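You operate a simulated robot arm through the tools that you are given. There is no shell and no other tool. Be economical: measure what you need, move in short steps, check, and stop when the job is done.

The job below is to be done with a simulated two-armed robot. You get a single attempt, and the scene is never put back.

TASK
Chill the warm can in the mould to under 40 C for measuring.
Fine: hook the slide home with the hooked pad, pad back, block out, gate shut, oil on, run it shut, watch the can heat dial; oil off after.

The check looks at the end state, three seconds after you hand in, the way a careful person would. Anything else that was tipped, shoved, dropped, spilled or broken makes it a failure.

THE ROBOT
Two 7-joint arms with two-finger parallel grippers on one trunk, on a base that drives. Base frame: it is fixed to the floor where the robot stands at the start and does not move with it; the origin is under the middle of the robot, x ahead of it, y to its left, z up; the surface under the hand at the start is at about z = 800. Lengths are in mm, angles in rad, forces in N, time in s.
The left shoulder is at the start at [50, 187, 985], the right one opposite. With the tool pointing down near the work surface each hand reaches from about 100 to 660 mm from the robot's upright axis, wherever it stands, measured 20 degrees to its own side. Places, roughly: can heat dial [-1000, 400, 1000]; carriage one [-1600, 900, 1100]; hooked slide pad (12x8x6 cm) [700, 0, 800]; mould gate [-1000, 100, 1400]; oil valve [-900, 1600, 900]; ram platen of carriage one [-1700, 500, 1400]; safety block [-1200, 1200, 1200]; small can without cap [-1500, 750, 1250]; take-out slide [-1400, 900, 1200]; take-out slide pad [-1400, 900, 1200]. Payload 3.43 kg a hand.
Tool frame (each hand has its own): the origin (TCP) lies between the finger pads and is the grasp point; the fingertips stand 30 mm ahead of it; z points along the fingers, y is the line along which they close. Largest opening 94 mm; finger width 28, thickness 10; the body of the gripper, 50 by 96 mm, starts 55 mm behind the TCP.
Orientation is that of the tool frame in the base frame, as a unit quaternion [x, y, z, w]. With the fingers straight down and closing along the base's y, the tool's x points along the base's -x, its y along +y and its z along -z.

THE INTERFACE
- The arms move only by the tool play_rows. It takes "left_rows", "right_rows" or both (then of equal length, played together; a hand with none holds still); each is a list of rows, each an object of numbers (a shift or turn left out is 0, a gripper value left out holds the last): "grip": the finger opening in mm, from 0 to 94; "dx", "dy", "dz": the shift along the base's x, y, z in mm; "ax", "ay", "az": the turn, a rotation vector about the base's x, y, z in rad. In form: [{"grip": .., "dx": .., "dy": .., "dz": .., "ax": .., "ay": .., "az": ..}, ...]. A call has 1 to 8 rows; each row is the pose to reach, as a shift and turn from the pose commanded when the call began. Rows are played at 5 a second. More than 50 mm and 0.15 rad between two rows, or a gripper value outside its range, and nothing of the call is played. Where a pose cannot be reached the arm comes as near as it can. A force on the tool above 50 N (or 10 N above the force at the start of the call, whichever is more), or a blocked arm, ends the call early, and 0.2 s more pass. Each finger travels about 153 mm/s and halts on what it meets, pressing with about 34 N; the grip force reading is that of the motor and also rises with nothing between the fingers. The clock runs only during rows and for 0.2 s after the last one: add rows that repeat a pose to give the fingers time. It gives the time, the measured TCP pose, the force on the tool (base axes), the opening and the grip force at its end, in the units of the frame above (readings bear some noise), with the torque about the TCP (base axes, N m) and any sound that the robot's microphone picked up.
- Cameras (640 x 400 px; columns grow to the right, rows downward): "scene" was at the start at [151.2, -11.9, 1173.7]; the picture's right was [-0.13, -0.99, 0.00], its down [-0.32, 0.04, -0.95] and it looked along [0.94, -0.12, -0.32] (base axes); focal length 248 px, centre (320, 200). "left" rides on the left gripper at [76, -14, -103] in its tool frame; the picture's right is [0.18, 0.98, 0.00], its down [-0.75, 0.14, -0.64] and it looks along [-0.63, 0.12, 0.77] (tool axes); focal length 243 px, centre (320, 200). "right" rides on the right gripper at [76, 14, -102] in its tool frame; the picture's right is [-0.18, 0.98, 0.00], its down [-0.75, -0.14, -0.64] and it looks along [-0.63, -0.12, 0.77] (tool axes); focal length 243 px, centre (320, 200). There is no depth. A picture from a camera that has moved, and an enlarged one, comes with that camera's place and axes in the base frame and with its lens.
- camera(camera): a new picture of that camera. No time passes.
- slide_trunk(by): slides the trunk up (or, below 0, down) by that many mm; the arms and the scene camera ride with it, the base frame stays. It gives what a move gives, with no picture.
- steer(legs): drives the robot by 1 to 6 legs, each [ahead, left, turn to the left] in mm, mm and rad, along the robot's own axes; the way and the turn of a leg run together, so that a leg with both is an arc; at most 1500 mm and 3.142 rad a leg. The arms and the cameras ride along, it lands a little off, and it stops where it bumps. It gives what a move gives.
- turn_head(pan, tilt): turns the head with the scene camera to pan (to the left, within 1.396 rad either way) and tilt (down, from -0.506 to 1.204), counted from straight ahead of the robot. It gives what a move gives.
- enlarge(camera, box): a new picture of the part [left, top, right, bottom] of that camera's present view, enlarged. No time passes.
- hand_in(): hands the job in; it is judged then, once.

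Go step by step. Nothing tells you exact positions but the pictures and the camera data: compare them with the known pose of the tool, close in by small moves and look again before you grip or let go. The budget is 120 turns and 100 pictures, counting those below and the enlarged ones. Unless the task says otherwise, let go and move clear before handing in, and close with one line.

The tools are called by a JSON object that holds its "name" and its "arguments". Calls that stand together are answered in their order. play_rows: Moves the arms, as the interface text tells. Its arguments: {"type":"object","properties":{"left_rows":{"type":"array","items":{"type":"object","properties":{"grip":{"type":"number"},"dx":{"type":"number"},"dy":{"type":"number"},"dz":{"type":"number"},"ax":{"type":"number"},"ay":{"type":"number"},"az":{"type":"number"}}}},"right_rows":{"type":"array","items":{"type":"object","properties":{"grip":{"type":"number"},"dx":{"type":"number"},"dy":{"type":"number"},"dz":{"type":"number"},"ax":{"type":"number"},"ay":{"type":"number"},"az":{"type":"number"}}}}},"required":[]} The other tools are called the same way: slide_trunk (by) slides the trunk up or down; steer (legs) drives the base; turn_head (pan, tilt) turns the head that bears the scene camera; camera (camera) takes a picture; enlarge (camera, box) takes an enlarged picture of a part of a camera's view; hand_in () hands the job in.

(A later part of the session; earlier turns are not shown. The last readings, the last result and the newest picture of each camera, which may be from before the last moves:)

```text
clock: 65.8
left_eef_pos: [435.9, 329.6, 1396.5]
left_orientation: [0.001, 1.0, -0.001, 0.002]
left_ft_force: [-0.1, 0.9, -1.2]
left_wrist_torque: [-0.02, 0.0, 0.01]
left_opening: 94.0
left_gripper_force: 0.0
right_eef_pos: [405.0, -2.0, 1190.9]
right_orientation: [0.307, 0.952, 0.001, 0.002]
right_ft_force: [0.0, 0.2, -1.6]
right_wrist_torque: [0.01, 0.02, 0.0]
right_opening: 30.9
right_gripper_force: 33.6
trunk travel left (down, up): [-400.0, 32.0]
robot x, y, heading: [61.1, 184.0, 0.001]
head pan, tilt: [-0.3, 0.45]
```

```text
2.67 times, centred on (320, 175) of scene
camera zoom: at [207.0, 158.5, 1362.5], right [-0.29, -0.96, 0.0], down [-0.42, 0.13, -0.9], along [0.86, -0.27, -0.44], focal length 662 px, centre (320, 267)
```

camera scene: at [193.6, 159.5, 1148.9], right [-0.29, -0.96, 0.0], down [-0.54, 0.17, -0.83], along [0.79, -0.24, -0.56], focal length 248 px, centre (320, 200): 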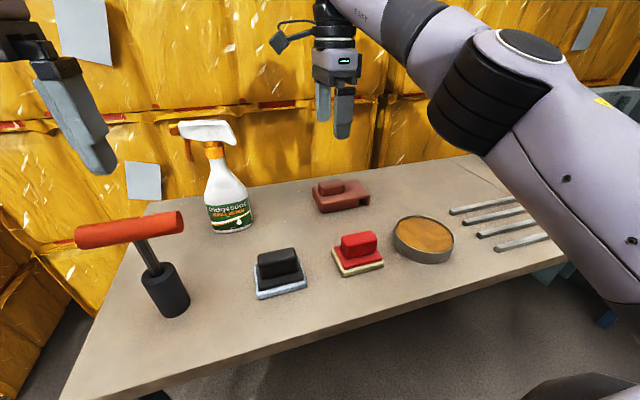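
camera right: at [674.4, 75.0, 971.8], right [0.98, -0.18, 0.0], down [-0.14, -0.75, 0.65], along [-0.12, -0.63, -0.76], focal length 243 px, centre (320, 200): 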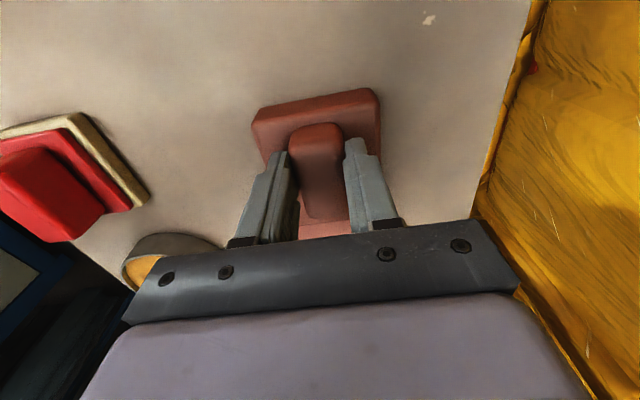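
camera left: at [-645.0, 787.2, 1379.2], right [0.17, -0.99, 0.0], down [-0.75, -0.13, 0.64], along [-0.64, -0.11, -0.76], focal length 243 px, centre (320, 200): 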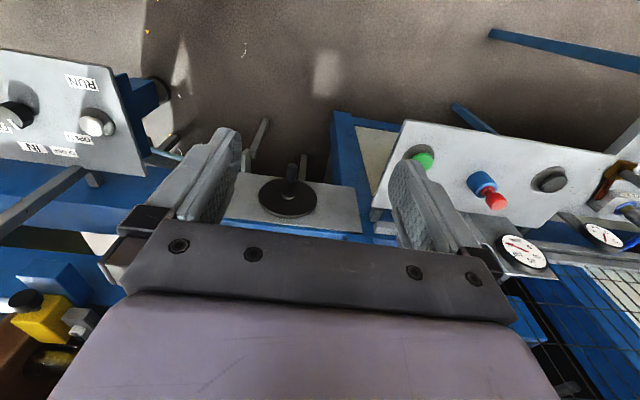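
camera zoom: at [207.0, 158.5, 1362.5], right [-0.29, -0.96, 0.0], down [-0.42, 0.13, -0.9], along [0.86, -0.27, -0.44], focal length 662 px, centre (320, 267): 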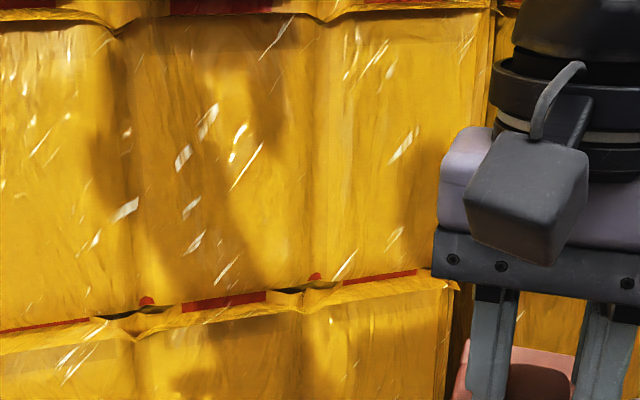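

I finish turning the hand to its nominal pose (lip now pointing ahead), then drive to the machine.

{"name": "play_rows", "arguments": {"right_rows": [{"az": 0.13}, {"az": 0.26}, {"az": 0.39}, {"az": 0.52}, {"az": 0.63}, {"az": 0.63}]}}

{"name": "steer", "arguments": {"legs": [[-80, 0, 0], [0, 530, 0], [0, 0, 1.57], [0, 0, 1.565], [250, 0, 0]]}}

{"name": "turn_head", "arguments": {"pan": -0.3, "tilt": 0.5}}

{"name": "camera", "arguments": {"camera": "scene"}}

```text
clock: 67.2
left_eef_pos: [435.7, 329.8, 1394.9]
left_orientation: [0.001, 1.0, -0.001, 0.001]
left_ft_force: [1.0, 0.2, -0.5]
left_wrist_torque: [0.02, 0.02, 0.0]
left_opening: 93.9
left_gripper_force: 0.1
right_eef_pos: [405.8, -3.1, 1189.5]
right_orientation: [-0.002, 1.0, 0.001, 0.002]
right_ft_force: [-0.4, -0.3, -2.1]
right_wrist_torque: [-0.01, 0.04, 0.0]
right_opening: 31.0
right_gripper_force: 33.7
trunk travel left (down, up): [-400.0, 32.0]
robot x, y, heading: [60.9, 180.9, -0.003]
head pan, tilt: [-0.3, 0.45]
```

```text
clock: 82.0
left_eef_pos: [-646.8, 565.4, 1396.1]
left_orientation: [1.0, -0.008, -0.001, -0.001]
left_ft_force: [0.2, 0.5, -0.6]
left_wrist_torque: [-0.01, -0.02, 0.0]
left_opening: 93.8
left_gripper_force: 0.0
right_eef_pos: [-610.8, 896.7, 1189.3]
right_orientation: [1.0, -0.007, -0.002, 0.001]
right_ft_force: [-0.7, 0.5, -2.1]
right_wrist_torque: [-0.06, -0.05, 0.0]
right_opening: 31.0
right_gripper_force: 33.7
trunk travel left (down, up): [-400.0, 32.0]
robot x, y, heading: [-266.8, 703.2, 3.129]
head pan, tilt: [-0.3, 0.45]
```

```text
clock: 82.6
left_eef_pos: [-645.8, 564.3, 1395.3]
left_orientation: [1.0, -0.007, -0.003, 0.0]
left_ft_force: [0.6, 1.6, 1.0]
left_wrist_torque: [-0.02, 0.02, 0.01]
left_opening: 93.9
left_gripper_force: 0.1
right_eef_pos: [-610.7, 898.6, 1189.3]
right_orientation: [1.0, -0.006, -0.002, 0.001]
right_ft_force: [-0.8, -0.7, -1.6]
right_wrist_torque: [0.06, 0.0, 0.0]
right_opening: 30.9
right_gripper_force: 33.9
trunk travel left (down, up): [-400.0, 32.0]
robot x, y, heading: [-269.2, 703.8, 3.125]
head pan, tilt: [-0.3, 0.499]
```

```text
66 pictures are left
camera scene: at [-413.4, 733.7, 1358.0], right [0.31, 0.95, 0.0], down [0.46, -0.15, -0.88], along [-0.84, 0.27, -0.48], focal length 248 px, centre (320, 200)
```

scene: 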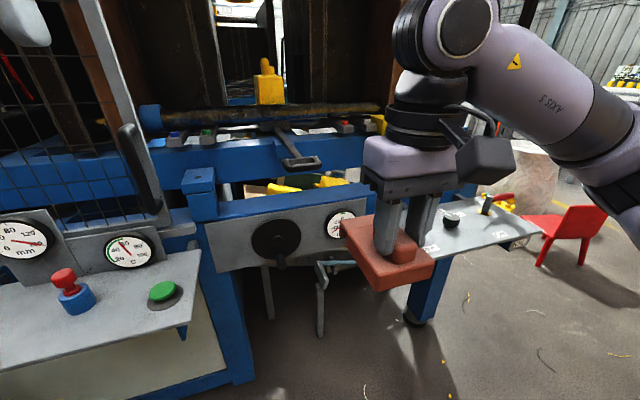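

The pad is in hand with its lip ahead; the slide handle is at about (300,160). I enlarge to measure it, and look at the dials.

{"name": "enlarge", "arguments": {"camera": "scene", "box": [230, 110, 374, 200]}}

{"name": "enlarge", "arguments": {"camera": "scene", "box": [320, 160, 480, 300]}}

```text
4.44 times, centred on (302, 155) of scene
camera zoom: at [-413.4, 733.7, 1358.0], right [0.31, 0.95, 0.0], down [0.46, -0.15, -0.88], along [-0.84, 0.27, -0.48], focal length 1104 px, centre (400, 400)
```

zoom: 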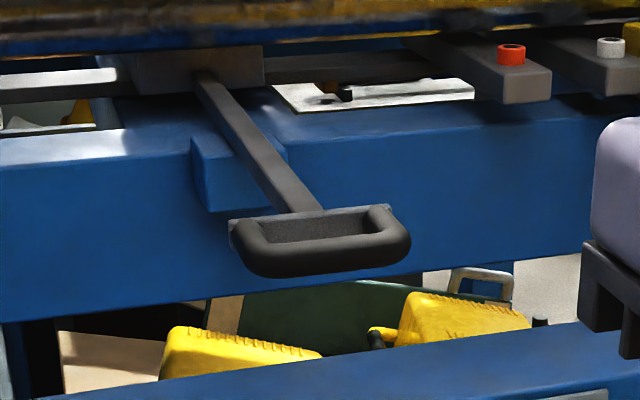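

```text
2.86 times, centred on (400, 230) of scene
camera zoom: at [-413.4, 733.7, 1358.0], right [0.31, 0.95, 0.0], down [0.46, -0.15, -0.88], along [-0.84, 0.27, -0.48], focal length 710 px, centre (91, 114)
```

zoom: 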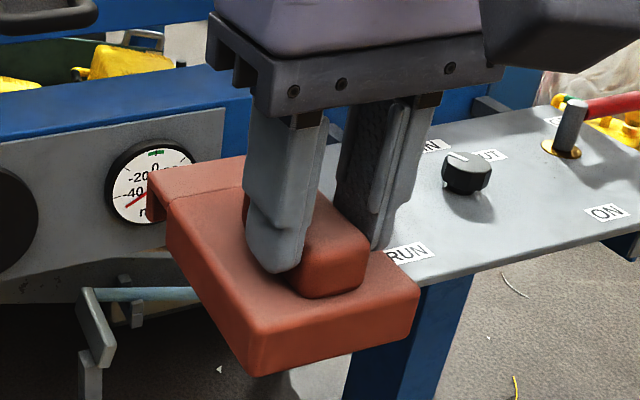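

The crossbar is at about [-924, 864, 1154]; its inner gap is narrower than the lip, so I'll push it with the lip face. I drive ahead and line the pad up.

{"name": "steer", "arguments": {"legs": [[130, 0, 0]]}}

{"name": "play_rows", "arguments": {"right_rows": [{"dy": -18, "dz": 8}, {"dy": -36, "dz": 13}, {"dy": -36, "dz": 13}]}}

{"name": "camera", "arguments": {"camera": "scene"}}

{"name": "camera", "arguments": {"camera": "right"}}

```text
clock: 83.9
left_eef_pos: [-774.4, 568.0, 1395.9]
left_orientation: [1.0, -0.009, -0.002, -0.001]
left_ft_force: [-1.5, 0.2, 0.0]
left_wrist_torque: [0.0, 0.0, 0.02]
left_opening: 93.9
left_gripper_force: 0.2
right_eef_pos: [-738.1, 900.5, 1190.4]
right_orientation: [1.0, -0.008, -0.001, 0.0]
right_ft_force: [0.1, -0.1, -1.5]
right_wrist_torque: [-0.01, -0.09, -0.01]
right_opening: 31.3
right_gripper_force: 33.9
trunk travel left (down, up): [-400.0, 32.0]
robot x, y, heading: [-393.4, 708.5, 3.123]
head pan, tilt: [-0.3, 0.499]
```

```text
clock: 84.7
left_eef_pos: [-773.6, 568.0, 1395.0]
left_orientation: [1.0, -0.009, -0.002, -0.001]
left_ft_force: [-0.1, 0.4, 0.3]
left_wrist_torque: [0.01, -0.03, -0.03]
left_opening: 94.3
left_gripper_force: 0.0
right_eef_pos: [-736.4, 863.0, 1201.9]
right_orientation: [1.0, -0.007, -0.003, 0.001]
right_ft_force: [0.1, 0.1, -1.4]
right_wrist_torque: [0.02, -0.05, 0.0]
right_opening: 31.3
right_gripper_force: 33.5
trunk travel left (down, up): [-400.0, 32.0]
robot x, y, heading: [-393.3, 705.0, 3.128]
head pan, tilt: [-0.3, 0.499]
```

```text
63 pictures are left
camera scene: at [-539.9, 735.9, 1358.0], right [0.31, 0.95, 0.0], down [0.46, -0.15, -0.88], along [-0.83, 0.27, -0.48], focal length 248 px, centre (320, 200)
```

scene: 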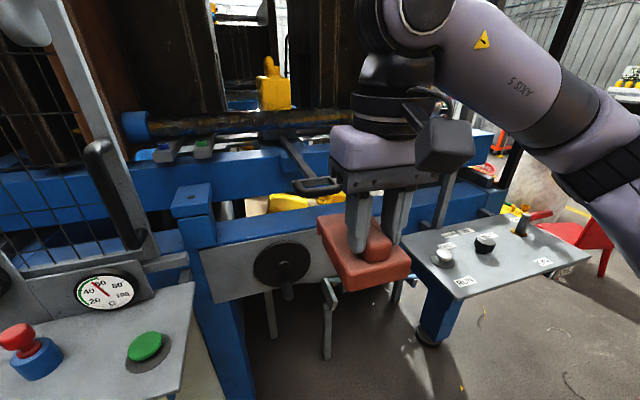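

```text
62 pictures are left
camera right: at [-660.4, 848.9, 1304.8], right [-0.2, -0.98, 0.0], down [-0.75, 0.15, 0.65], along [-0.63, 0.13, -0.76], focal length 243 px, centre (320, 200)
```

right: 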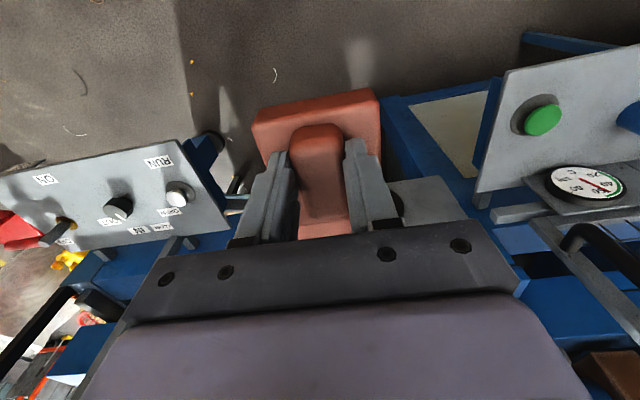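

Aligned in y and height. I advance to just short of contact and look.

{"name": "play_rows", "arguments": {"right_rows": [{"dx": -30}, {"dx": -60}, {"dx": -76}, {"dx": -76}]}}

{"name": "turn_head", "arguments": {"pan": -0.35, "tilt": 0.5}}

{"name": "enlarge", "arguments": {"camera": "scene", "box": [220, 130, 420, 255]}}

```text
clock: 85.7
left_eef_pos: [-773.2, 568.3, 1396.9]
left_orientation: [1.0, -0.009, -0.003, -0.001]
left_ft_force: [0.3, 0.3, 0.4]
left_wrist_torque: [0.01, -0.02, 0.0]
left_opening: 93.9
left_gripper_force: 0.0
right_eef_pos: [-813.5, 865.2, 1201.2]
right_orientation: [1.0, -0.008, -0.003, 0.0]
right_ft_force: [0.2, 0.4, -1.0]
right_wrist_torque: [0.04, 0.0, 0.01]
right_opening: 31.2
right_gripper_force: 34.1
trunk travel left (down, up): [-400.0, 32.0]
robot x, y, heading: [-395.3, 706.7, 3.122]
head pan, tilt: [-0.3, 0.499]
```

```text
clock: 86.3
left_eef_pos: [-773.6, 568.0, 1395.6]
left_orientation: [1.0, -0.008, -0.003, -0.001]
left_ft_force: [0.0, -0.7, -0.5]
left_wrist_torque: [-0.01, 0.03, 0.03]
left_opening: 94.0
left_gripper_force: 0.1
right_eef_pos: [-813.5, 864.2, 1202.4]
right_orientation: [1.0, -0.007, -0.002, 0.0]
right_ft_force: [0.9, 0.5, -0.9]
right_wrist_torque: [-0.01, -0.05, 0.01]
right_opening: 31.3
right_gripper_force: 34.3
trunk travel left (down, up): [-400.0, 32.0]
robot x, y, heading: [-394.3, 706.1, 3.121]
head pan, tilt: [-0.351, 0.499]
```

```text
3.20 times, centred on (320, 192) of scene
camera zoom: at [-538.4, 740.0, 1358.0], right [0.36, 0.93, 0.0], down [0.45, -0.17, -0.88], along [-0.82, 0.31, -0.48], focal length 795 px, centre (320, 224)
```

zoom: 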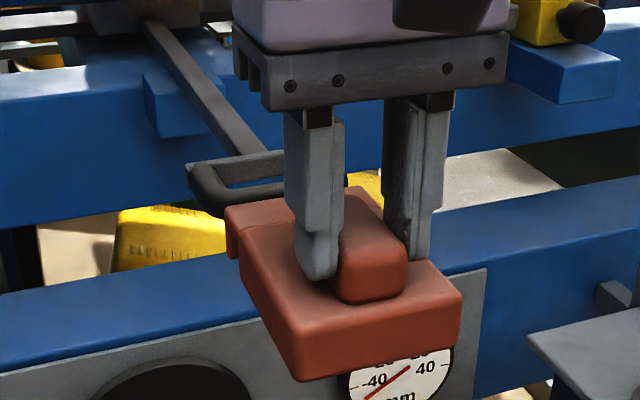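

The lip is about to touch the crossbar. I push inward gently in stages.

{"name": "play_rows", "arguments": {"right_rows": [{"dx": -10}, {"dx": -20}, {"dx": -30}, {"dx": -40}, {"dx": -50}, {"dx": -60}]}}

{"name": "enlarge", "arguments": {"camera": "scene", "box": [160, 20, 420, 210]}}

```text
clock: 87.7
left_eef_pos: [-772.3, 567.5, 1396.0]
left_orientation: [1.0, -0.008, -0.003, -0.001]
left_ft_force: [-0.3, 0.5, 0.4]
left_wrist_torque: [0.0, 0.01, 0.0]
left_opening: 94.4
left_gripper_force: 0.1
right_eef_pos: [-874.3, 863.5, 1201.9]
right_orientation: [1.0, -0.007, -0.002, 0.001]
right_ft_force: [1.5, -1.9, -2.1]
right_wrist_torque: [-0.06, -0.19, 0.02]
right_opening: 31.0
right_gripper_force: 33.6
trunk travel left (down, up): [-400.0, 32.0]
robot x, y, heading: [-393.3, 707.5, 3.128]
head pan, tilt: [-0.351, 0.499]
```

```text
2.11 times, centred on (290, 115) of scene
camera zoom: at [-538.3, 739.8, 1358.0], right [0.36, 0.93, 0.0], down [0.45, -0.17, -0.88], along [-0.82, 0.31, -0.48], focal length 523 px, centre (383, 379)
```

zoom: 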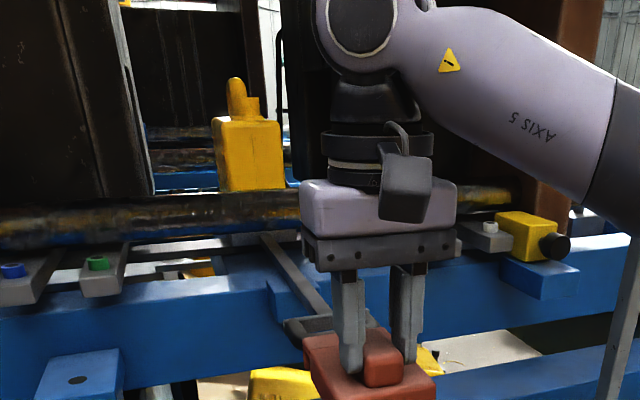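

The slide is moving easily with the pad. I continue until it meets its stop.

{"name": "play_rows", "arguments": {"right_rows": [{"dx": -12}, {"dx": -24}, {"dx": -36}, {"dx": -48}, {"dx": -58}, {"dx": -68}, {"dx": -76}, {"dx": -84}]}}

{"name": "camera", "arguments": {"camera": "scene"}}

{"name": "enlarge", "arguments": {"camera": "scene", "box": [220, 80, 400, 220]}}

```text
clock: 89.5
left_eef_pos: [-773.5, 566.9, 1395.8]
left_orientation: [1.0, -0.009, -0.002, -0.001]
left_ft_force: [0.7, -0.1, -0.6]
left_wrist_torque: [0.01, 0.0, 0.0]
left_opening: 94.1
left_gripper_force: 0.0
right_eef_pos: [-957.7, 866.0, 1201.9]
right_orientation: [1.0, -0.006, -0.003, 0.001]
right_ft_force: [2.6, -1.0, -0.9]
right_wrist_torque: [-0.03, -0.11, 0.05]
right_opening: 31.3
right_gripper_force: 33.9
trunk travel left (down, up): [-400.0, 32.0]
robot x, y, heading: [-392.0, 706.0, 3.125]
head pan, tilt: [-0.351, 0.499]
```

```text
59 pictures are left
camera scene: at [-538.0, 739.7, 1358.0], right [0.36, 0.93, 0.0], down [0.45, -0.17, -0.88], along [-0.82, 0.31, -0.48], focal length 248 px, centre (320, 200)
```

scene: 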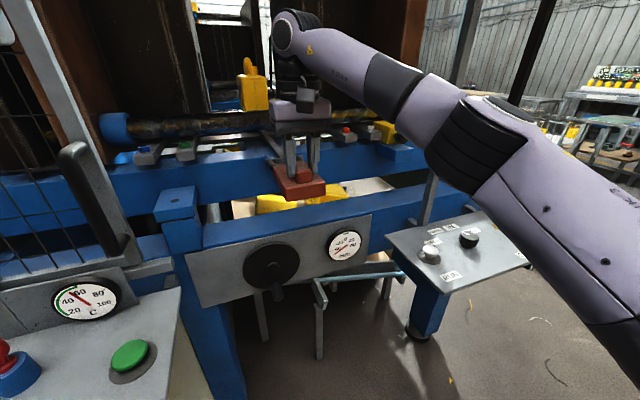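

```text
2.86 times, centred on (310, 150) of scene
camera zoom: at [-538.0, 739.7, 1358.0], right [0.36, 0.93, 0.0], down [0.45, -0.17, -0.88], along [-0.82, 0.31, -0.48], focal length 710 px, centre (349, 343)
```

zoom: 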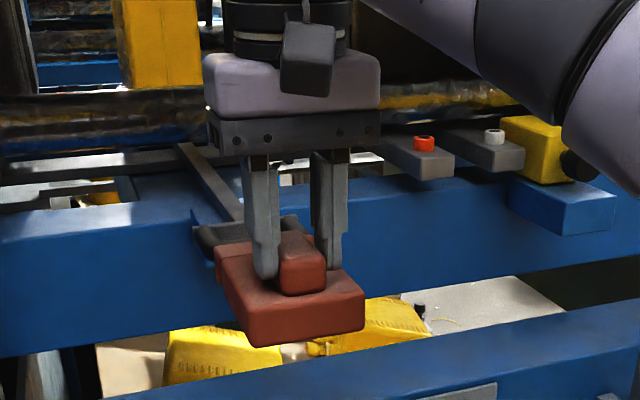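

Still sliding freely; the handle plate is nearing the front bracket. I push in smaller steps.

{"name": "play_rows", "arguments": {"right_rows": [{"dx": -6}, {"dx": -12}, {"dx": -18}, {"dx": -24}, {"dx": -30}, {"dx": -36}, {"dx": -42}, {"dx": -48}]}}

{"name": "enlarge", "arguments": {"camera": "scene", "box": [200, 40, 400, 200]}}

```text
clock: 91.3
left_eef_pos: [-773.5, 567.2, 1395.9]
left_orientation: [1.0, -0.008, -0.002, -0.001]
left_ft_force: [-0.3, 1.3, 0.3]
left_wrist_torque: [-0.02, -0.03, 0.0]
left_opening: 94.2
left_gripper_force: 0.1
right_eef_pos: [-984.8, 866.1, 1199.4]
right_orientation: [1.0, -0.008, -0.003, 0.0]
right_ft_force: [1.9, 1.2, 0.0]
right_wrist_torque: [0.05, 0.01, -0.08]
right_opening: 31.3
right_gripper_force: 33.6
right hand out of reach, approached as far as the arm can: row 5, 6, 7, 8
trunk travel left (down, up): [-400.0, 32.0]
robot x, y, heading: [-399.1, 704.2, 3.127]
head pan, tilt: [-0.351, 0.499]
```

```text
2.50 times, centred on (300, 120) of scene
camera zoom: at [-538.1, 740.1, 1358.1], right [0.36, 0.93, 0.0], down [0.45, -0.17, -0.88], along [-0.82, 0.31, -0.48], focal length 621 px, centre (370, 400)
```

zoom: 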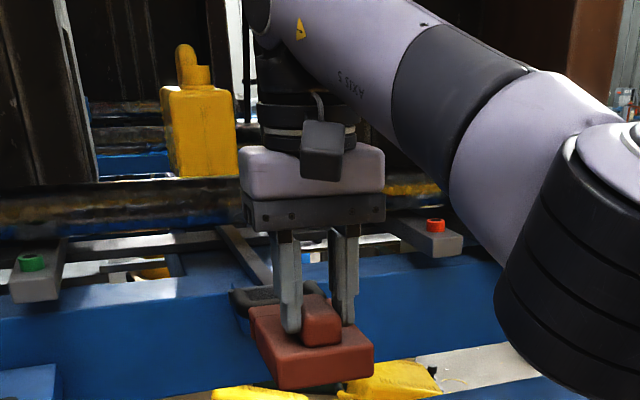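

The arm reached its limit at x = -985 with no stop felt yet. I draw back, move the base ahead 80 mm and continue the push.

{"name": "play_rows", "arguments": {"right_rows": [{"dx": 20}, {"dx": 60}, {"dx": 100}, {"dx": 110}, {"dx": 110}]}}

{"name": "steer", "arguments": {"legs": [[80, 0, 0]]}}

{"name": "enlarge", "arguments": {"camera": "scene", "box": [200, 60, 400, 200]}}

```text
clock: 92.5
left_eef_pos: [-773.1, 567.9, 1395.6]
left_orientation: [1.0, -0.008, -0.002, -0.001]
left_ft_force: [0.3, 0.5, -0.9]
left_wrist_torque: [0.03, 0.01, 0.0]
left_opening: 94.0
left_gripper_force: 0.1
right_eef_pos: [-875.6, 864.7, 1200.2]
right_orientation: [1.0, -0.007, -0.002, 0.001]
right_ft_force: [-0.1, 0.7, -1.0]
right_wrist_torque: [0.02, -0.02, -0.02]
right_opening: 31.2
right_gripper_force: 34.3
trunk travel left (down, up): [-400.0, 32.0]
robot x, y, heading: [-394.4, 707.8, 3.127]
head pan, tilt: [-0.351, 0.499]
```

```text
clock: 93.5
left_eef_pos: [-855.0, 569.6, 1395.7]
left_orientation: [1.0, -0.008, -0.002, -0.001]
left_ft_force: [0.1, -0.4, -0.1]
left_wrist_torque: [0.03, -0.05, 0.0]
left_opening: 94.2
left_gripper_force: 0.0
right_eef_pos: [-955.6, 867.3, 1200.0]
right_orientation: [1.0, -0.008, -0.002, 0.001]
right_ft_force: [-0.9, -0.2, -1.8]
right_wrist_torque: [0.01, -0.07, 0.01]
right_opening: 31.3
right_gripper_force: 33.6
trunk travel left (down, up): [-400.0, 32.0]
robot x, y, heading: [-475.6, 705.0, 3.122]
head pan, tilt: [-0.351, 0.499]
```

```text
2.86 times, centred on (300, 130) of scene
camera zoom: at [-619.0, 741.4, 1357.9], right [0.36, 0.93, 0.0], down [0.45, -0.17, -0.88], along [-0.82, 0.31, -0.48], focal length 710 px, centre (377, 400)
```

zoom: 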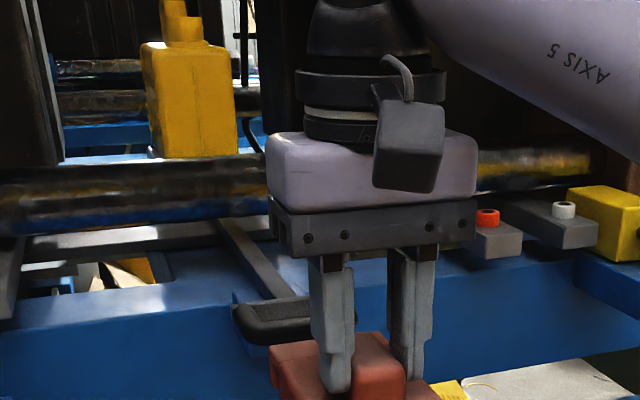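

The base is closer; now I push on in small steps watching the force.

{"name": "play_rows", "arguments": {"right_rows": [{"dx": -15}, {"dx": -28}, {"dx": -36}, {"dx": -44}, {"dx": -52}, {"dx": -60}, {"dx": -68}, {"dx": -76}]}}

{"name": "enlarge", "arguments": {"camera": "scene", "box": [200, 40, 400, 180]}}

```text
clock: 95.3
left_eef_pos: [-844.1, 568.3, 1399.4]
left_orientation: [1.0, -0.008, -0.006, -0.001]
left_ft_force: [0.7, 0.5, -0.2]
left_wrist_torque: [0.02, 0.04, -0.01]
left_opening: 93.9
left_gripper_force: 0.1
right_eef_pos: [-1022.1, 866.5, 1208.5]
right_orientation: [1.0, -0.004, -0.001, -0.001]
right_ft_force: [44.5, -2.5, 15.6]
right_wrist_torque: [0.22, -1.02, -0.5]
right_opening: 32.1
right_gripper_force: 33.9
trunk travel left (down, up): [-400.0, 32.0]
robot x, y, heading: [-474.1, 706.2, 3.13]
head pan, tilt: [-0.351, 0.499]
```

```text
2.86 times, centred on (300, 110) of scene
camera zoom: at [-609.1, 740.5, 1359.5], right [0.36, 0.93, 0.0], down [0.44, -0.17, -0.88], along [-0.82, 0.32, -0.47], focal length 710 px, centre (377, 457)
```

zoom: 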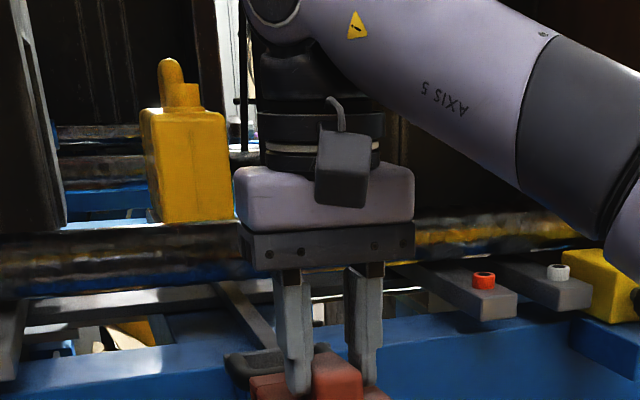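

Firm stop at 44 N, and the can now sits at about x = -1600, the mould centre. The slide is home; I back the pad off and check.

{"name": "play_rows", "arguments": {"right_rows": [{"dx": 30}, {"dx": 70}, {"dx": 110}, {"dx": 150}, {"dx": 190}, {"dx": 220}, {"dx": 220}]}}

{"name": "turn_head", "arguments": {"pan": -0.2, "tilt": 0.35}}

{"name": "camera", "arguments": {"camera": "scene"}}

{"name": "enlarge", "arguments": {"camera": "scene", "box": [180, 60, 340, 220]}}

```text
clock: 97.0
left_eef_pos: [-852.8, 569.6, 1395.6]
left_orientation: [1.0, -0.009, -0.002, -0.001]
left_ft_force: [-0.2, 0.1, -0.1]
left_wrist_torque: [-0.01, 0.02, -0.01]
left_opening: 94.0
left_gripper_force: 0.0
right_eef_pos: [-811.4, 864.8, 1199.4]
right_orientation: [1.0, -0.008, -0.003, 0.001]
right_ft_force: [-0.5, -0.8, -1.3]
right_wrist_torque: [0.03, -0.04, 0.0]
right_opening: 31.3
right_gripper_force: 34.1
trunk travel left (down, up): [-400.0, 32.0]
robot x, y, heading: [-474.0, 707.4, 3.128]
head pan, tilt: [-0.351, 0.499]
```

```text
clock: 97.7
left_eef_pos: [-852.6, 568.9, 1395.8]
left_orientation: [1.0, -0.009, -0.003, -0.001]
left_ft_force: [0.1, 0.3, -0.1]
left_wrist_torque: [-0.01, 0.03, -0.01]
left_opening: 93.9
left_gripper_force: 0.0
right_eef_pos: [-811.4, 865.3, 1199.6]
right_orientation: [1.0, -0.007, -0.002, 0.0]
right_ft_force: [0.1, -0.2, -0.5]
right_wrist_torque: [-0.02, -0.02, 0.01]
right_opening: 31.2
right_gripper_force: 34.0
trunk travel left (down, up): [-400.0, 32.0]
robot x, y, heading: [-474.9, 704.7, 3.128]
head pan, tilt: [-0.201, 0.351]
```

```text
54 pictures are left
camera scene: at [-624.1, 728.9, 1371.6], right [0.22, 0.98, 0.0], down [0.34, -0.07, -0.94], along [-0.92, 0.2, -0.34], focal length 248 px, centre (320, 200)
```

scene: 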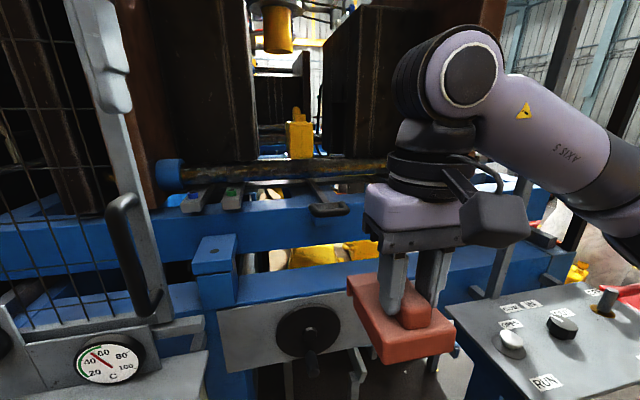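

```text
2.50 times, centred on (260, 140) of scene
camera zoom: at [-624.1, 728.9, 1371.6], right [0.22, 0.98, 0.0], down [0.34, -0.07, -0.94], along [-0.92, 0.2, -0.34], focal length 621 px, centre (470, 350)
```

zoom: 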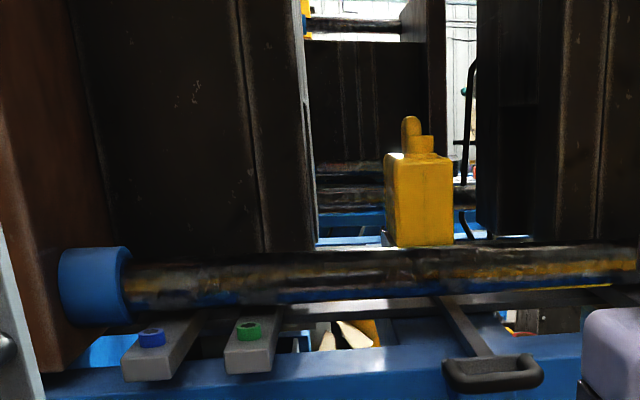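

The slide is home with the can centred between the mould halves. Now I take the pad back to the bench.

{"name": "steer", "arguments": {"legs": [[-450, 0, 0], [0, 0, -1.565], [0, 0, -1.563], [0, -521, 0]]}}

{"name": "turn_head", "arguments": {"pan": -0.3, "tilt": 0.6}}

```text
clock: 112.6
left_eef_pos: [340.4, 325.8, 1395.4]
left_orientation: [0.0, 1.0, -0.001, 0.002]
left_ft_force: [0.0, -0.5, 0.0]
left_wrist_torque: [-0.02, -0.02, -0.02]
left_opening: 94.1
left_gripper_force: 0.1
right_eef_pos: [303.5, 28.3, 1199.8]
right_orientation: [-0.001, 1.0, 0.001, 0.002]
right_ft_force: [-0.1, -0.6, -0.1]
right_wrist_torque: [0.0, 0.0, -0.01]
right_opening: 31.0
right_gripper_force: 33.7
trunk travel left (down, up): [-400.0, 32.0]
robot x, y, heading: [-36.1, 181.2, -0.0]
head pan, tilt: [-0.201, 0.351]
```

```text
clock: 113.4
left_eef_pos: [340.0, 326.2, 1395.1]
left_orientation: [0.001, 1.0, -0.001, 0.003]
left_ft_force: [0.2, -0.4, 0.4]
left_wrist_torque: [-0.02, -0.04, 0.04]
left_opening: 93.9
left_gripper_force: 0.1
right_eef_pos: [302.4, 30.1, 1199.6]
right_orientation: [-0.002, 1.0, 0.001, 0.002]
right_ft_force: [0.5, 0.4, -1.3]
right_wrist_torque: [0.01, 0.04, -0.01]
right_opening: 31.2
right_gripper_force: 33.6
trunk travel left (down, up): [-400.0, 32.0]
robot x, y, heading: [-36.2, 178.7, 0.002]
head pan, tilt: [-0.3, 0.6]
```

I move ahead and turn the hand back a quarter while extending to the pad's old spot.

{"name": "steer", "arguments": {"legs": [[105, 5, 0]]}}

{"name": "play_rows", "arguments": {"right_rows": [{"dx": 20, "dy": -4, "az": -0.148}, {"dx": 50, "dy": -8, "az": -0.296}, {"dx": 80, "dy": -12, "az": -0.444}, {"dx": 110, "dy": -16, "az": -0.592}, {"dx": 140, "dy": -20, "az": -0.74}, {"dx": 170, "dy": -24, "az": -0.888}, {"dx": 200, "dy": -28, "az": -1.036}, {"dx": 220, "dy": -32, "az": -1.184}]}}

```text
clock: 114.5
left_eef_pos: [445.7, 331.0, 1396.1]
left_orientation: [0.0, 1.0, 0.0, 0.001]
left_ft_force: [0.7, 0.3, 0.0]
left_wrist_torque: [0.0, 0.01, 0.0]
left_opening: 94.2
left_gripper_force: 0.0
right_eef_pos: [409.3, 34.8, 1200.4]
right_orientation: [-0.002, 1.0, 0.001, 0.003]
right_ft_force: [0.0, 0.0, -1.1]
right_wrist_torque: [0.01, 0.04, 0.0]
right_opening: 31.3
right_gripper_force: 34.0
trunk travel left (down, up): [-400.0, 32.0]
robot x, y, heading: [69.0, 185.8, 0.002]
head pan, tilt: [-0.3, 0.6]
```

```text
clock: 116.3
left_eef_pos: [445.8, 331.1, 1396.0]
left_orientation: [0.0, 1.0, -0.002, 0.003]
left_ft_force: [0.9, -0.8, -0.3]
left_wrist_torque: [0.04, 0.01, 0.05]
left_opening: 93.8
left_gripper_force: 0.1
right_eef_pos: [629.7, 1.9, 1200.4]
right_orientation: [0.557, 0.83, 0.0, 0.003]
right_ft_force: [-0.8, 0.2, -1.3]
right_wrist_torque: [0.05, 0.01, -0.04]
right_opening: 31.4
right_gripper_force: 34.0
trunk travel left (down, up): [-400.0, 32.0]
robot x, y, heading: [69.2, 187.2, 0.007]
head pan, tilt: [-0.3, 0.6]
```

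{"name": "play_rows", "arguments": {"right_rows": [{"dx": 10, "dy": -2, "dz": -3, "az": -0.128}, {"dx": 20, "dy": -4, "dz": -6, "az": -0.256}, {"dx": 31, "dy": -4, "dz": -10, "az": -0.385}, {"dx": 31, "dy": -4, "dz": -10, "az": -0.385}]}}

{"name": "slide_trunk", "arguments": {"by": -290}}

{"name": "camera", "arguments": {"camera": "scene"}}

```text
clock: 117.3
left_eef_pos: [446.8, 330.0, 1396.8]
left_orientation: [0.0, 1.0, -0.001, 0.003]
left_ft_force: [0.5, -0.6, -0.3]
left_wrist_torque: [-0.04, 0.02, 0.03]
left_opening: 94.2
left_gripper_force: 0.1
right_eef_pos: [658.5, -0.4, 1189.4]
right_orientation: [0.706, 0.708, 0.0, 0.003]
right_ft_force: [-0.4, 0.4, -1.7]
right_wrist_torque: [0.05, 0.0, 0.01]
right_opening: 30.8
right_gripper_force: 34.1
trunk travel left (down, up): [-400.0, 32.0]
robot x, y, heading: [71.4, 185.7, 0.002]
head pan, tilt: [-0.3, 0.6]
```

```text
clock: 120.3
left_eef_pos: [444.6, 331.3, 1105.6]
left_orientation: [-0.001, 1.0, -0.001, 0.003]
left_ft_force: [-0.4, 0.1, -0.7]
left_wrist_torque: [0.03, 0.0, 0.0]
left_opening: 94.0
left_gripper_force: 0.0
right_eef_pos: [659.0, -1.2, 900.4]
right_orientation: [0.705, 0.709, 0.0, 0.002]
right_ft_force: [-0.7, -0.1, -0.8]
right_wrist_torque: [0.01, 0.0, 0.0]
right_opening: 31.0
right_gripper_force: 34.4
trunk travel left (down, up): [-110.0, 322.0]
robot x, y, heading: [71.1, 187.0, 0.001]
head pan, tilt: [-0.3, 0.6]
```

```text
52 pictures are left
camera scene: at [213.0, 160.6, 1059.0], right [-0.29, -0.96, 0.0], down [-0.54, 0.17, -0.83], along [0.79, -0.24, -0.56], focal length 248 px, centre (320, 200)
```

scene: 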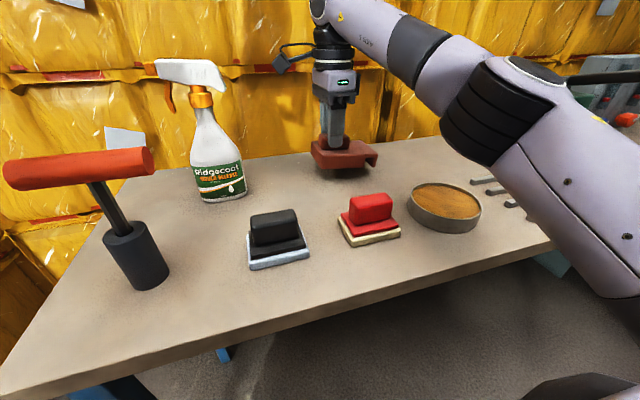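

The pad hovers over its place, level. I lower the last 30 mm gently.

{"name": "play_rows", "arguments": {"right_rows": [{"dz": -12}, {"dz": -22}, {"dz": -26}, {"dz": -29}, {"dz": -31}, {"dz": -31}]}}

{"name": "enlarge", "arguments": {"camera": "scene", "box": [260, 50, 420, 180]}}

```text
clock: 121.7
left_eef_pos: [444.4, 333.6, 1106.7]
left_orientation: [0.0, 1.0, -0.002, 0.003]
left_ft_force: [0.2, -0.2, 0.7]
left_wrist_torque: [0.04, -0.02, 0.0]
left_opening: 94.0
left_gripper_force: 0.1
right_eef_pos: [659.7, 1.1, 870.9]
right_orientation: [0.704, 0.71, 0.001, 0.005]
right_ft_force: [1.9, 10.5, 16.8]
right_wrist_torque: [-0.82, -0.1, 0.25]
right_opening: 31.4
right_gripper_force: 34.4
trunk travel left (down, up): [-110.0, 322.0]
robot x, y, heading: [70.4, 187.9, 0.003]
head pan, tilt: [-0.3, 0.6]
```

```text
3.08 times, centred on (340, 115) of scene
camera zoom: at [211.9, 162.1, 1059.3], right [-0.29, -0.96, 0.0], down [-0.54, 0.16, -0.83], along [0.79, -0.24, -0.56], focal length 764 px, centre (258, 462)
```

zoom: 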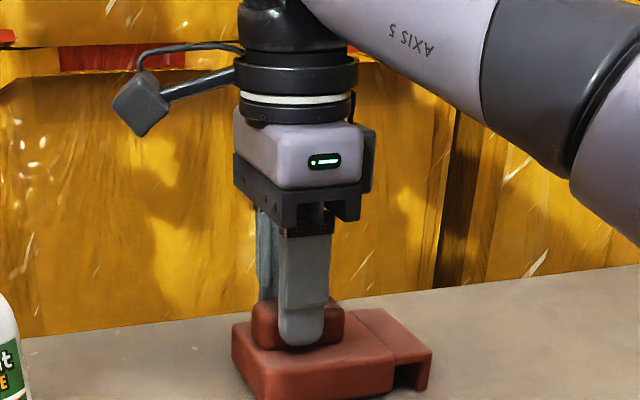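

Contact on the bench at 17 N. I ease up a hair, open the fingers and rise straight up.

{"name": "play_rows", "arguments": {"right_rows": [{"dz": 1}, {"dz": 1, "grip": 60}, {"dz": 1, "grip": 94}, {"dz": 1, "grip": 94}, {"dz": 40, "grip": 94}, {"dz": 80, "grip": 94}, {"dz": 120, "grip": 94}]}}

{"name": "camera", "arguments": {"camera": "scene"}}

```text
clock: 123.3
left_eef_pos: [444.9, 331.0, 1106.8]
left_orientation: [0.0, 1.0, -0.001, 0.003]
left_ft_force: [0.0, -1.3, -0.8]
left_wrist_torque: [0.02, 0.01, 0.0]
left_opening: 94.0
left_gripper_force: 0.1
right_eef_pos: [644.9, 4.2, 959.7]
right_orientation: [0.704, 0.71, 0.0, 0.003]
right_ft_force: [0.1, 0.8, -0.3]
right_wrist_torque: [-0.01, 0.02, 0.03]
right_opening: 93.8
right_gripper_force: 0.0
right hand out of reach, approached as far as the arm can: row 6, 7
trunk travel left (down, up): [-110.0, 322.0]
robot x, y, heading: [68.1, 184.6, -0.0]
head pan, tilt: [-0.3, 0.6]
```

```text
50 pictures are left
camera scene: at [213.1, 160.7, 1058.9], right [-0.29, -0.96, 0.0], down [-0.54, 0.17, -0.82], along [0.79, -0.24, -0.57], focal length 248 px, centre (320, 200)
```

scene: 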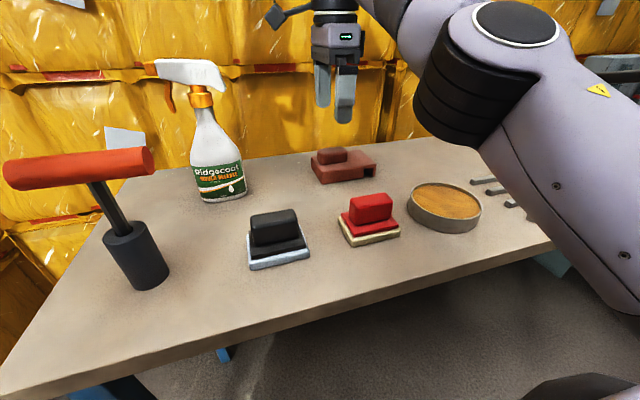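

The pad is back in place. I retract and un-rotate the hand, then head for the safety block.

{"name": "play_rows", "arguments": {"right_rows": [{"dx": -20, "dz": 20}, {"dx": -55, "dz": 40, "az": 0.14}, {"dx": -95, "dz": 50, "az": 0.28}, {"dx": -135, "dz": 60, "az": 0.42}, {"dx": -175, "dz": 60, "az": 0.56}, {"dx": -215, "dz": 60, "az": 0.7}, {"dx": -235, "dz": 60, "az": 0.84}, {"dx": -245, "dz": 60, "az": 0.98}]}}

{"name": "slide_trunk", "arguments": {"by": 270}}

{"name": "play_rows", "arguments": {"right_rows": [{"az": 0.145}, {"az": 0.29}, {"az": 0.435}, {"az": 0.58}, {"az": 0.58}]}}

{"name": "steer", "arguments": {"legs": [[-100, 0, 0], [0, 860, 0], [0, 0, 1.57], [0, 0, 1.571], [330, 0, 0]]}}

{"name": "turn_head", "arguments": {"pan": -0.2, "tilt": 0.3}}

{"name": "camera", "arguments": {"camera": "scene"}}

```text
clock: 125.1
left_eef_pos: [446.1, 332.4, 1105.7]
left_orientation: [0.0, 1.0, 0.0, 0.002]
left_ft_force: [0.5, 0.7, -0.4]
left_wrist_torque: [0.0, 0.02, 0.02]
left_opening: 93.8
left_gripper_force: 0.1
right_eef_pos: [399.8, 4.1, 1022.5]
right_orientation: [0.288, 0.958, 0.0, 0.003]
right_ft_force: [-0.2, 0.0, -0.3]
right_wrist_torque: [-0.01, -0.02, 0.0]
right_opening: 93.9
right_gripper_force: 0.1
trunk travel left (down, up): [-110.0, 322.0]
robot x, y, heading: [66.4, 186.9, 0.001]
head pan, tilt: [-0.3, 0.6]
```

```text
clock: 127.8
left_eef_pos: [444.3, 331.1, 1376.8]
left_orientation: [0.0, 1.0, -0.001, 0.002]
left_ft_force: [-0.8, -0.9, 0.5]
left_wrist_torque: [-0.01, 0.0, 0.01]
left_opening: 94.2
left_gripper_force: 0.0
right_eef_pos: [400.8, 1.6, 1291.3]
right_orientation: [0.289, 0.957, 0.001, 0.003]
right_ft_force: [0.0, -0.2, -0.3]
right_wrist_torque: [0.0, -0.01, -0.02]
right_opening: 93.8
right_gripper_force: 0.0
trunk travel left (down, up): [-380.0, 52.0]
robot x, y, heading: [70.5, 186.1, 0.004]
head pan, tilt: [-0.3, 0.6]
```

```text
clock: 129.0
left_eef_pos: [445.9, 331.4, 1375.5]
left_orientation: [0.0, 1.0, -0.001, 0.003]
left_ft_force: [-0.8, -0.9, -0.2]
left_wrist_torque: [0.0, 0.01, -0.03]
left_opening: 94.1
left_gripper_force: 0.0
right_eef_pos: [400.3, 2.6, 1292.0]
right_orientation: [0.001, 1.0, 0.001, 0.003]
right_ft_force: [0.2, -1.2, 0.0]
right_wrist_torque: [-0.01, 0.02, 0.0]
right_opening: 94.3
right_gripper_force: 0.0
trunk travel left (down, up): [-380.0, 52.0]
robot x, y, heading: [70.7, 186.6, 0.002]
head pan, tilt: [-0.3, 0.6]
```

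```text
clock: 147.2
left_eef_pos: [-740.1, 918.4, 1377.9]
left_orientation: [1.0, -0.006, -0.002, -0.001]
left_ft_force: [0.6, 0.2, 0.5]
left_wrist_torque: [0.02, -0.03, 0.04]
left_opening: 94.1
left_gripper_force: 0.1
right_eef_pos: [-691.9, 1246.5, 1292.2]
right_orientation: [1.0, -0.007, -0.002, 0.001]
right_ft_force: [-0.1, -0.1, -0.4]
right_wrist_torque: [-0.02, -0.04, 0.03]
right_opening: 93.9
right_gripper_force: 0.0
trunk travel left (down, up): [-380.0, 52.0]
robot x, y, heading: [-362.3, 1061.5, 3.134]
head pan, tilt: [-0.3, 0.6]
```

```text
clock: 148.0
left_eef_pos: [-739.5, 918.7, 1377.3]
left_orientation: [1.0, -0.005, -0.003, -0.001]
left_ft_force: [0.2, 0.4, -0.7]
left_wrist_torque: [-0.01, 0.0, 0.01]
left_opening: 94.4
left_gripper_force: 0.0
right_eef_pos: [-690.8, 1247.1, 1292.3]
right_orientation: [1.0, -0.007, -0.002, 0.001]
right_ft_force: [0.0, 0.2, 0.0]
right_wrist_torque: [-0.01, 0.01, 0.02]
right_opening: 94.0
right_gripper_force: 0.1
trunk travel left (down, up): [-380.0, 52.0]
robot x, y, heading: [-362.0, 1059.5, 3.129]
head pan, tilt: [-0.201, 0.3]
```

```text
49 pictures are left
camera scene: at [-511.5, 1080.2, 1356.4], right [0.21, 0.98, 0.0], down [0.29, -0.06, -0.96], along [-0.93, 0.2, -0.3], focal length 248 px, centre (320, 200)
```

scene: 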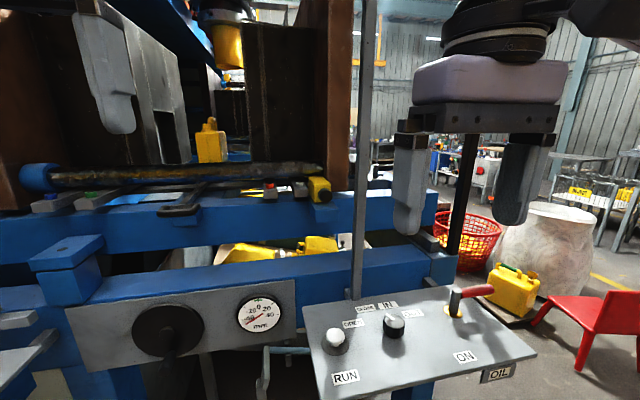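

{"name": "enlarge", "arguments": {"camera": "scene", "box": [230, 140, 390, 240]}}

{"name": "enlarge", "arguments": {"camera": "scene", "box": [300, 275, 540, 395]}}

```text
4.00 times, centred on (310, 190) of scene
camera zoom: at [-511.5, 1080.2, 1356.4], right [0.21, 0.98, 0.0], down [0.29, -0.06, -0.96], along [-0.93, 0.2, -0.3], focal length 994 px, centre (360, 240)
```

zoom: 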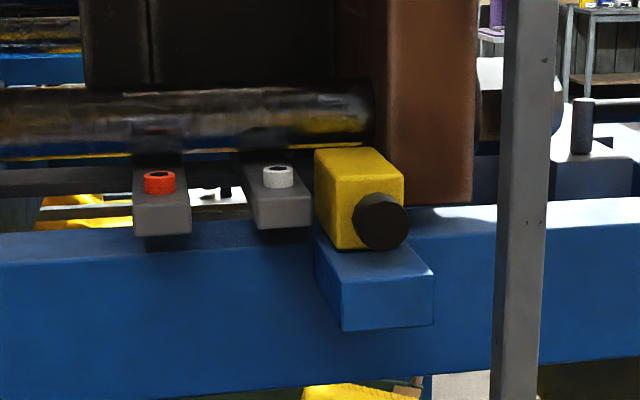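

```text
2.67 times, centred on (420, 335) of scene
camera zoom: at [-511.5, 1080.2, 1356.4], right [0.21, 0.98, 0.0], down [0.29, -0.06, -0.96], along [-0.93, 0.2, -0.3], focal length 662 px, centre (53, -160)
```

zoom: 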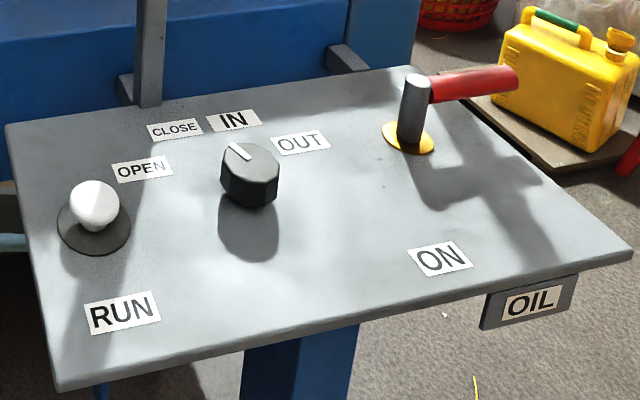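

The selector points at CLOSE already, and the yellow block on its ledge is blocking the platen. The gate post is just right of it, so the left hand is better; I shift right and look again.

{"name": "steer", "arguments": {"legs": [[0, -330, 0], [80, 0, 0]]}}

{"name": "turn_head", "arguments": {"pan": 0.2, "tilt": 0.3}}

{"name": "camera", "arguments": {"camera": "scene"}}

```text
clock: 152.1
left_eef_pos: [-817.7, 1248.4, 1376.5]
left_orientation: [1.0, -0.007, -0.002, -0.001]
left_ft_force: [-0.6, -0.8, 0.3]
left_wrist_torque: [0.06, -0.06, 0.01]
left_opening: 94.0
left_gripper_force: 0.1
right_eef_pos: [-767.7, 1575.4, 1291.8]
right_orientation: [1.0, -0.011, -0.002, 0.001]
right_ft_force: [0.1, -0.2, 0.4]
right_wrist_torque: [0.0, -0.05, 0.01]
right_opening: 93.9
right_gripper_force: 0.1
trunk travel left (down, up): [-380.0, 52.0]
robot x, y, heading: [-443.0, 1387.6, 3.131]
head pan, tilt: [-0.201, 0.3]
```

```text
clock: 153.0
left_eef_pos: [-817.7, 1248.3, 1376.7]
left_orientation: [1.0, -0.006, -0.002, -0.001]
left_ft_force: [0.7, -0.8, -0.4]
left_wrist_torque: [0.0, 0.01, -0.01]
left_opening: 94.1
left_gripper_force: 0.1
right_eef_pos: [-766.8, 1575.7, 1292.6]
right_orientation: [1.0, -0.01, -0.003, 0.001]
right_ft_force: [-0.2, 0.0, -0.7]
right_wrist_torque: [0.01, 0.01, 0.02]
right_opening: 93.9
right_gripper_force: 0.1
trunk travel left (down, up): [-380.0, 52.0]
robot x, y, heading: [-439.8, 1389.2, 3.132]
head pan, tilt: [0.201, 0.3]
```

```text
46 pictures are left
camera scene: at [-589.3, 1372.1, 1356.4], right [-0.19, 0.98, 0.0], down [0.29, 0.06, -0.96], along [-0.94, -0.18, -0.3], focal length 248 px, centre (320, 200)
```

scene: 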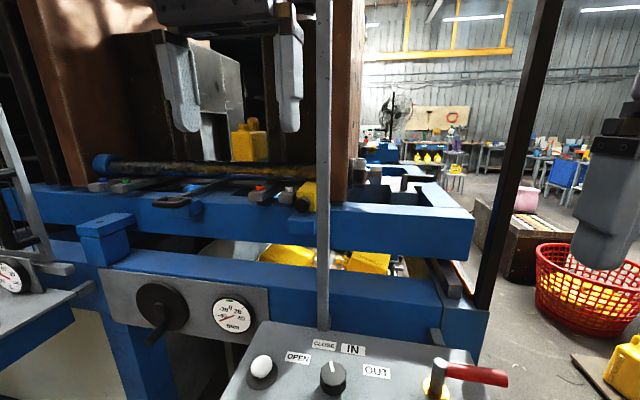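

{"name": "enlarge", "arguments": {"camera": "scene", "box": [230, 140, 390, 240]}}

{"name": "enlarge", "arguments": {"camera": "scene", "box": [220, 310, 520, 400]}}

```text
4.00 times, centred on (310, 190) of scene
camera zoom: at [-589.3, 1372.1, 1356.4], right [-0.19, 0.98, 0.0], down [0.29, 0.06, -0.96], along [-0.94, -0.18, -0.3], focal length 994 px, centre (360, 240)
```

zoom: 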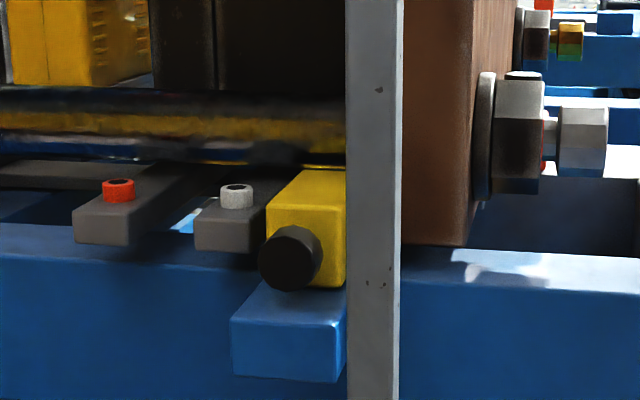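

```text
2.13 times, centred on (370, 355) of scene
camera zoom: at [-589.3, 1372.1, 1356.4], right [-0.19, 0.98, 0.0], down [0.29, 0.06, -0.96], along [-0.94, -0.18, -0.3], focal length 530 px, centre (213, -131)
```

zoom: 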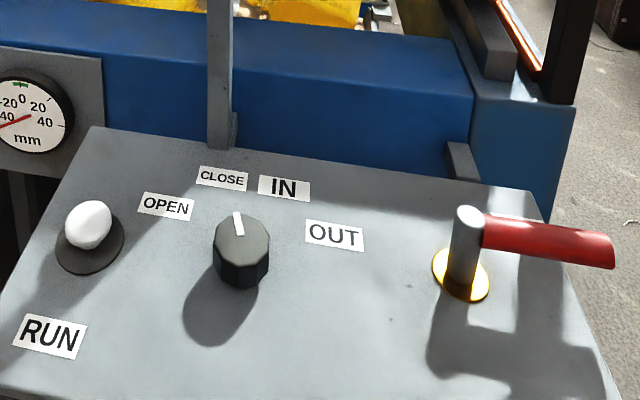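

Knob is at about [-1124, 1227, 1174], post at about [-1039, 1291], panel edge at x = -797. I creep the base ahead about 95 mm so that the left hand can reach straight down onto the knob.

{"name": "steer", "arguments": {"legs": [[95, 0, 0]]}}

{"name": "play_rows", "arguments": {"left_rows": [{"grip": 64, "dx": -30, "dy": -20}, {"grip": 64, "dx": -70, "dy": -25}, {"grip": 64, "dx": -110, "dy": -25, "dz": -20}, {"grip": 64, "dx": -150, "dy": -25, "dz": -40}, {"grip": 64, "dx": -190, "dy": -25, "dz": -60}, {"grip": 64, "dx": -212, "dy": -22, "dz": -80}, {"grip": 64, "dx": -212, "dy": -22, "dz": -100}]}}

{"name": "camera", "arguments": {"camera": "left"}}

{"name": "camera", "arguments": {"camera": "scene"}}

```text
clock: 154.1
left_eef_pos: [-913.0, 1250.4, 1376.2]
left_orientation: [1.0, -0.007, -0.002, -0.001]
left_ft_force: [0.1, 0.0, -0.1]
left_wrist_torque: [0.02, -0.04, 0.03]
left_opening: 94.0
left_gripper_force: 0.0
right_eef_pos: [-863.2, 1577.7, 1293.1]
right_orientation: [1.0, -0.011, -0.003, 0.001]
right_ft_force: [-0.6, 0.7, -0.6]
right_wrist_torque: [0.01, 0.03, 0.0]
right_opening: 93.7
right_gripper_force: 0.1
trunk travel left (down, up): [-380.0, 52.0]
robot x, y, heading: [-533.5, 1390.6, 3.132]
head pan, tilt: [0.201, 0.3]
```

```text
clock: 155.7
left_eef_pos: [-1079.3, 1228.1, 1278.2]
left_orientation: [1.0, -0.006, -0.004, -0.001]
left_ft_force: [0.4, 0.0, -0.2]
left_wrist_torque: [-0.04, -0.01, -0.01]
left_opening: 64.0
left_gripper_force: 0.0
left hand out of reach, approached as far as the arm can: row 2, 3, 4, 5, 6, 7
right_eef_pos: [-860.9, 1576.5, 1292.4]
right_orientation: [1.0, -0.01, -0.003, 0.001]
right_ft_force: [0.3, 0.3, -0.1]
right_wrist_torque: [0.03, -0.02, 0.04]
right_opening: 94.0
right_gripper_force: 0.1
trunk travel left (down, up): [-380.0, 52.0]
robot x, y, heading: [-531.4, 1390.1, 3.133]
head pan, tilt: [0.201, 0.3]
```

```text
43 pictures are left
camera left: at [-1003.2, 1240.5, 1379.1], right [0.17, -0.99, 0.0], down [-0.75, -0.13, 0.65], along [-0.64, -0.11, -0.76], focal length 243 px, centre (320, 200)
```

left: 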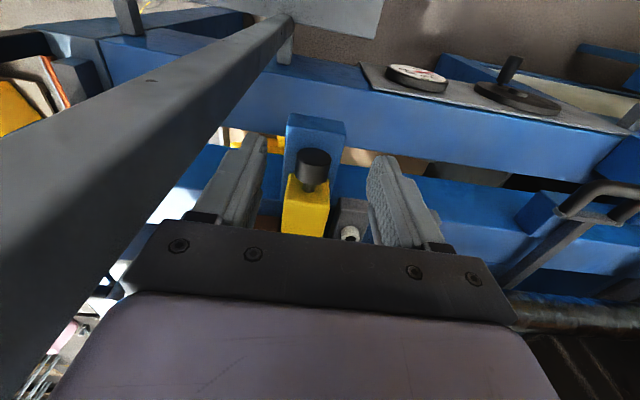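

```text
42 pictures are left
camera scene: at [-684.0, 1372.9, 1356.5], right [-0.19, 0.98, 0.0], down [0.29, 0.06, -0.96], along [-0.94, -0.18, -0.3], focal length 248 px, centre (320, 200)
```

scene: 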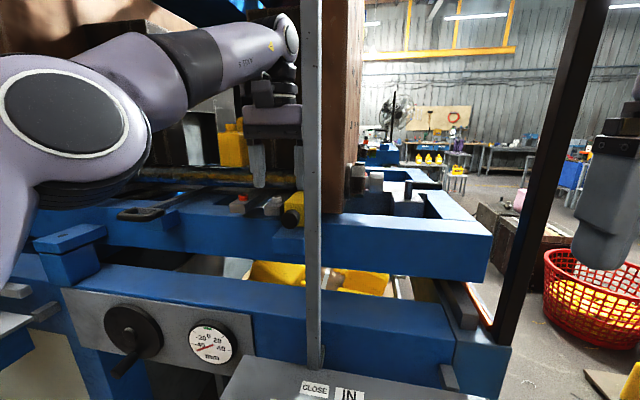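

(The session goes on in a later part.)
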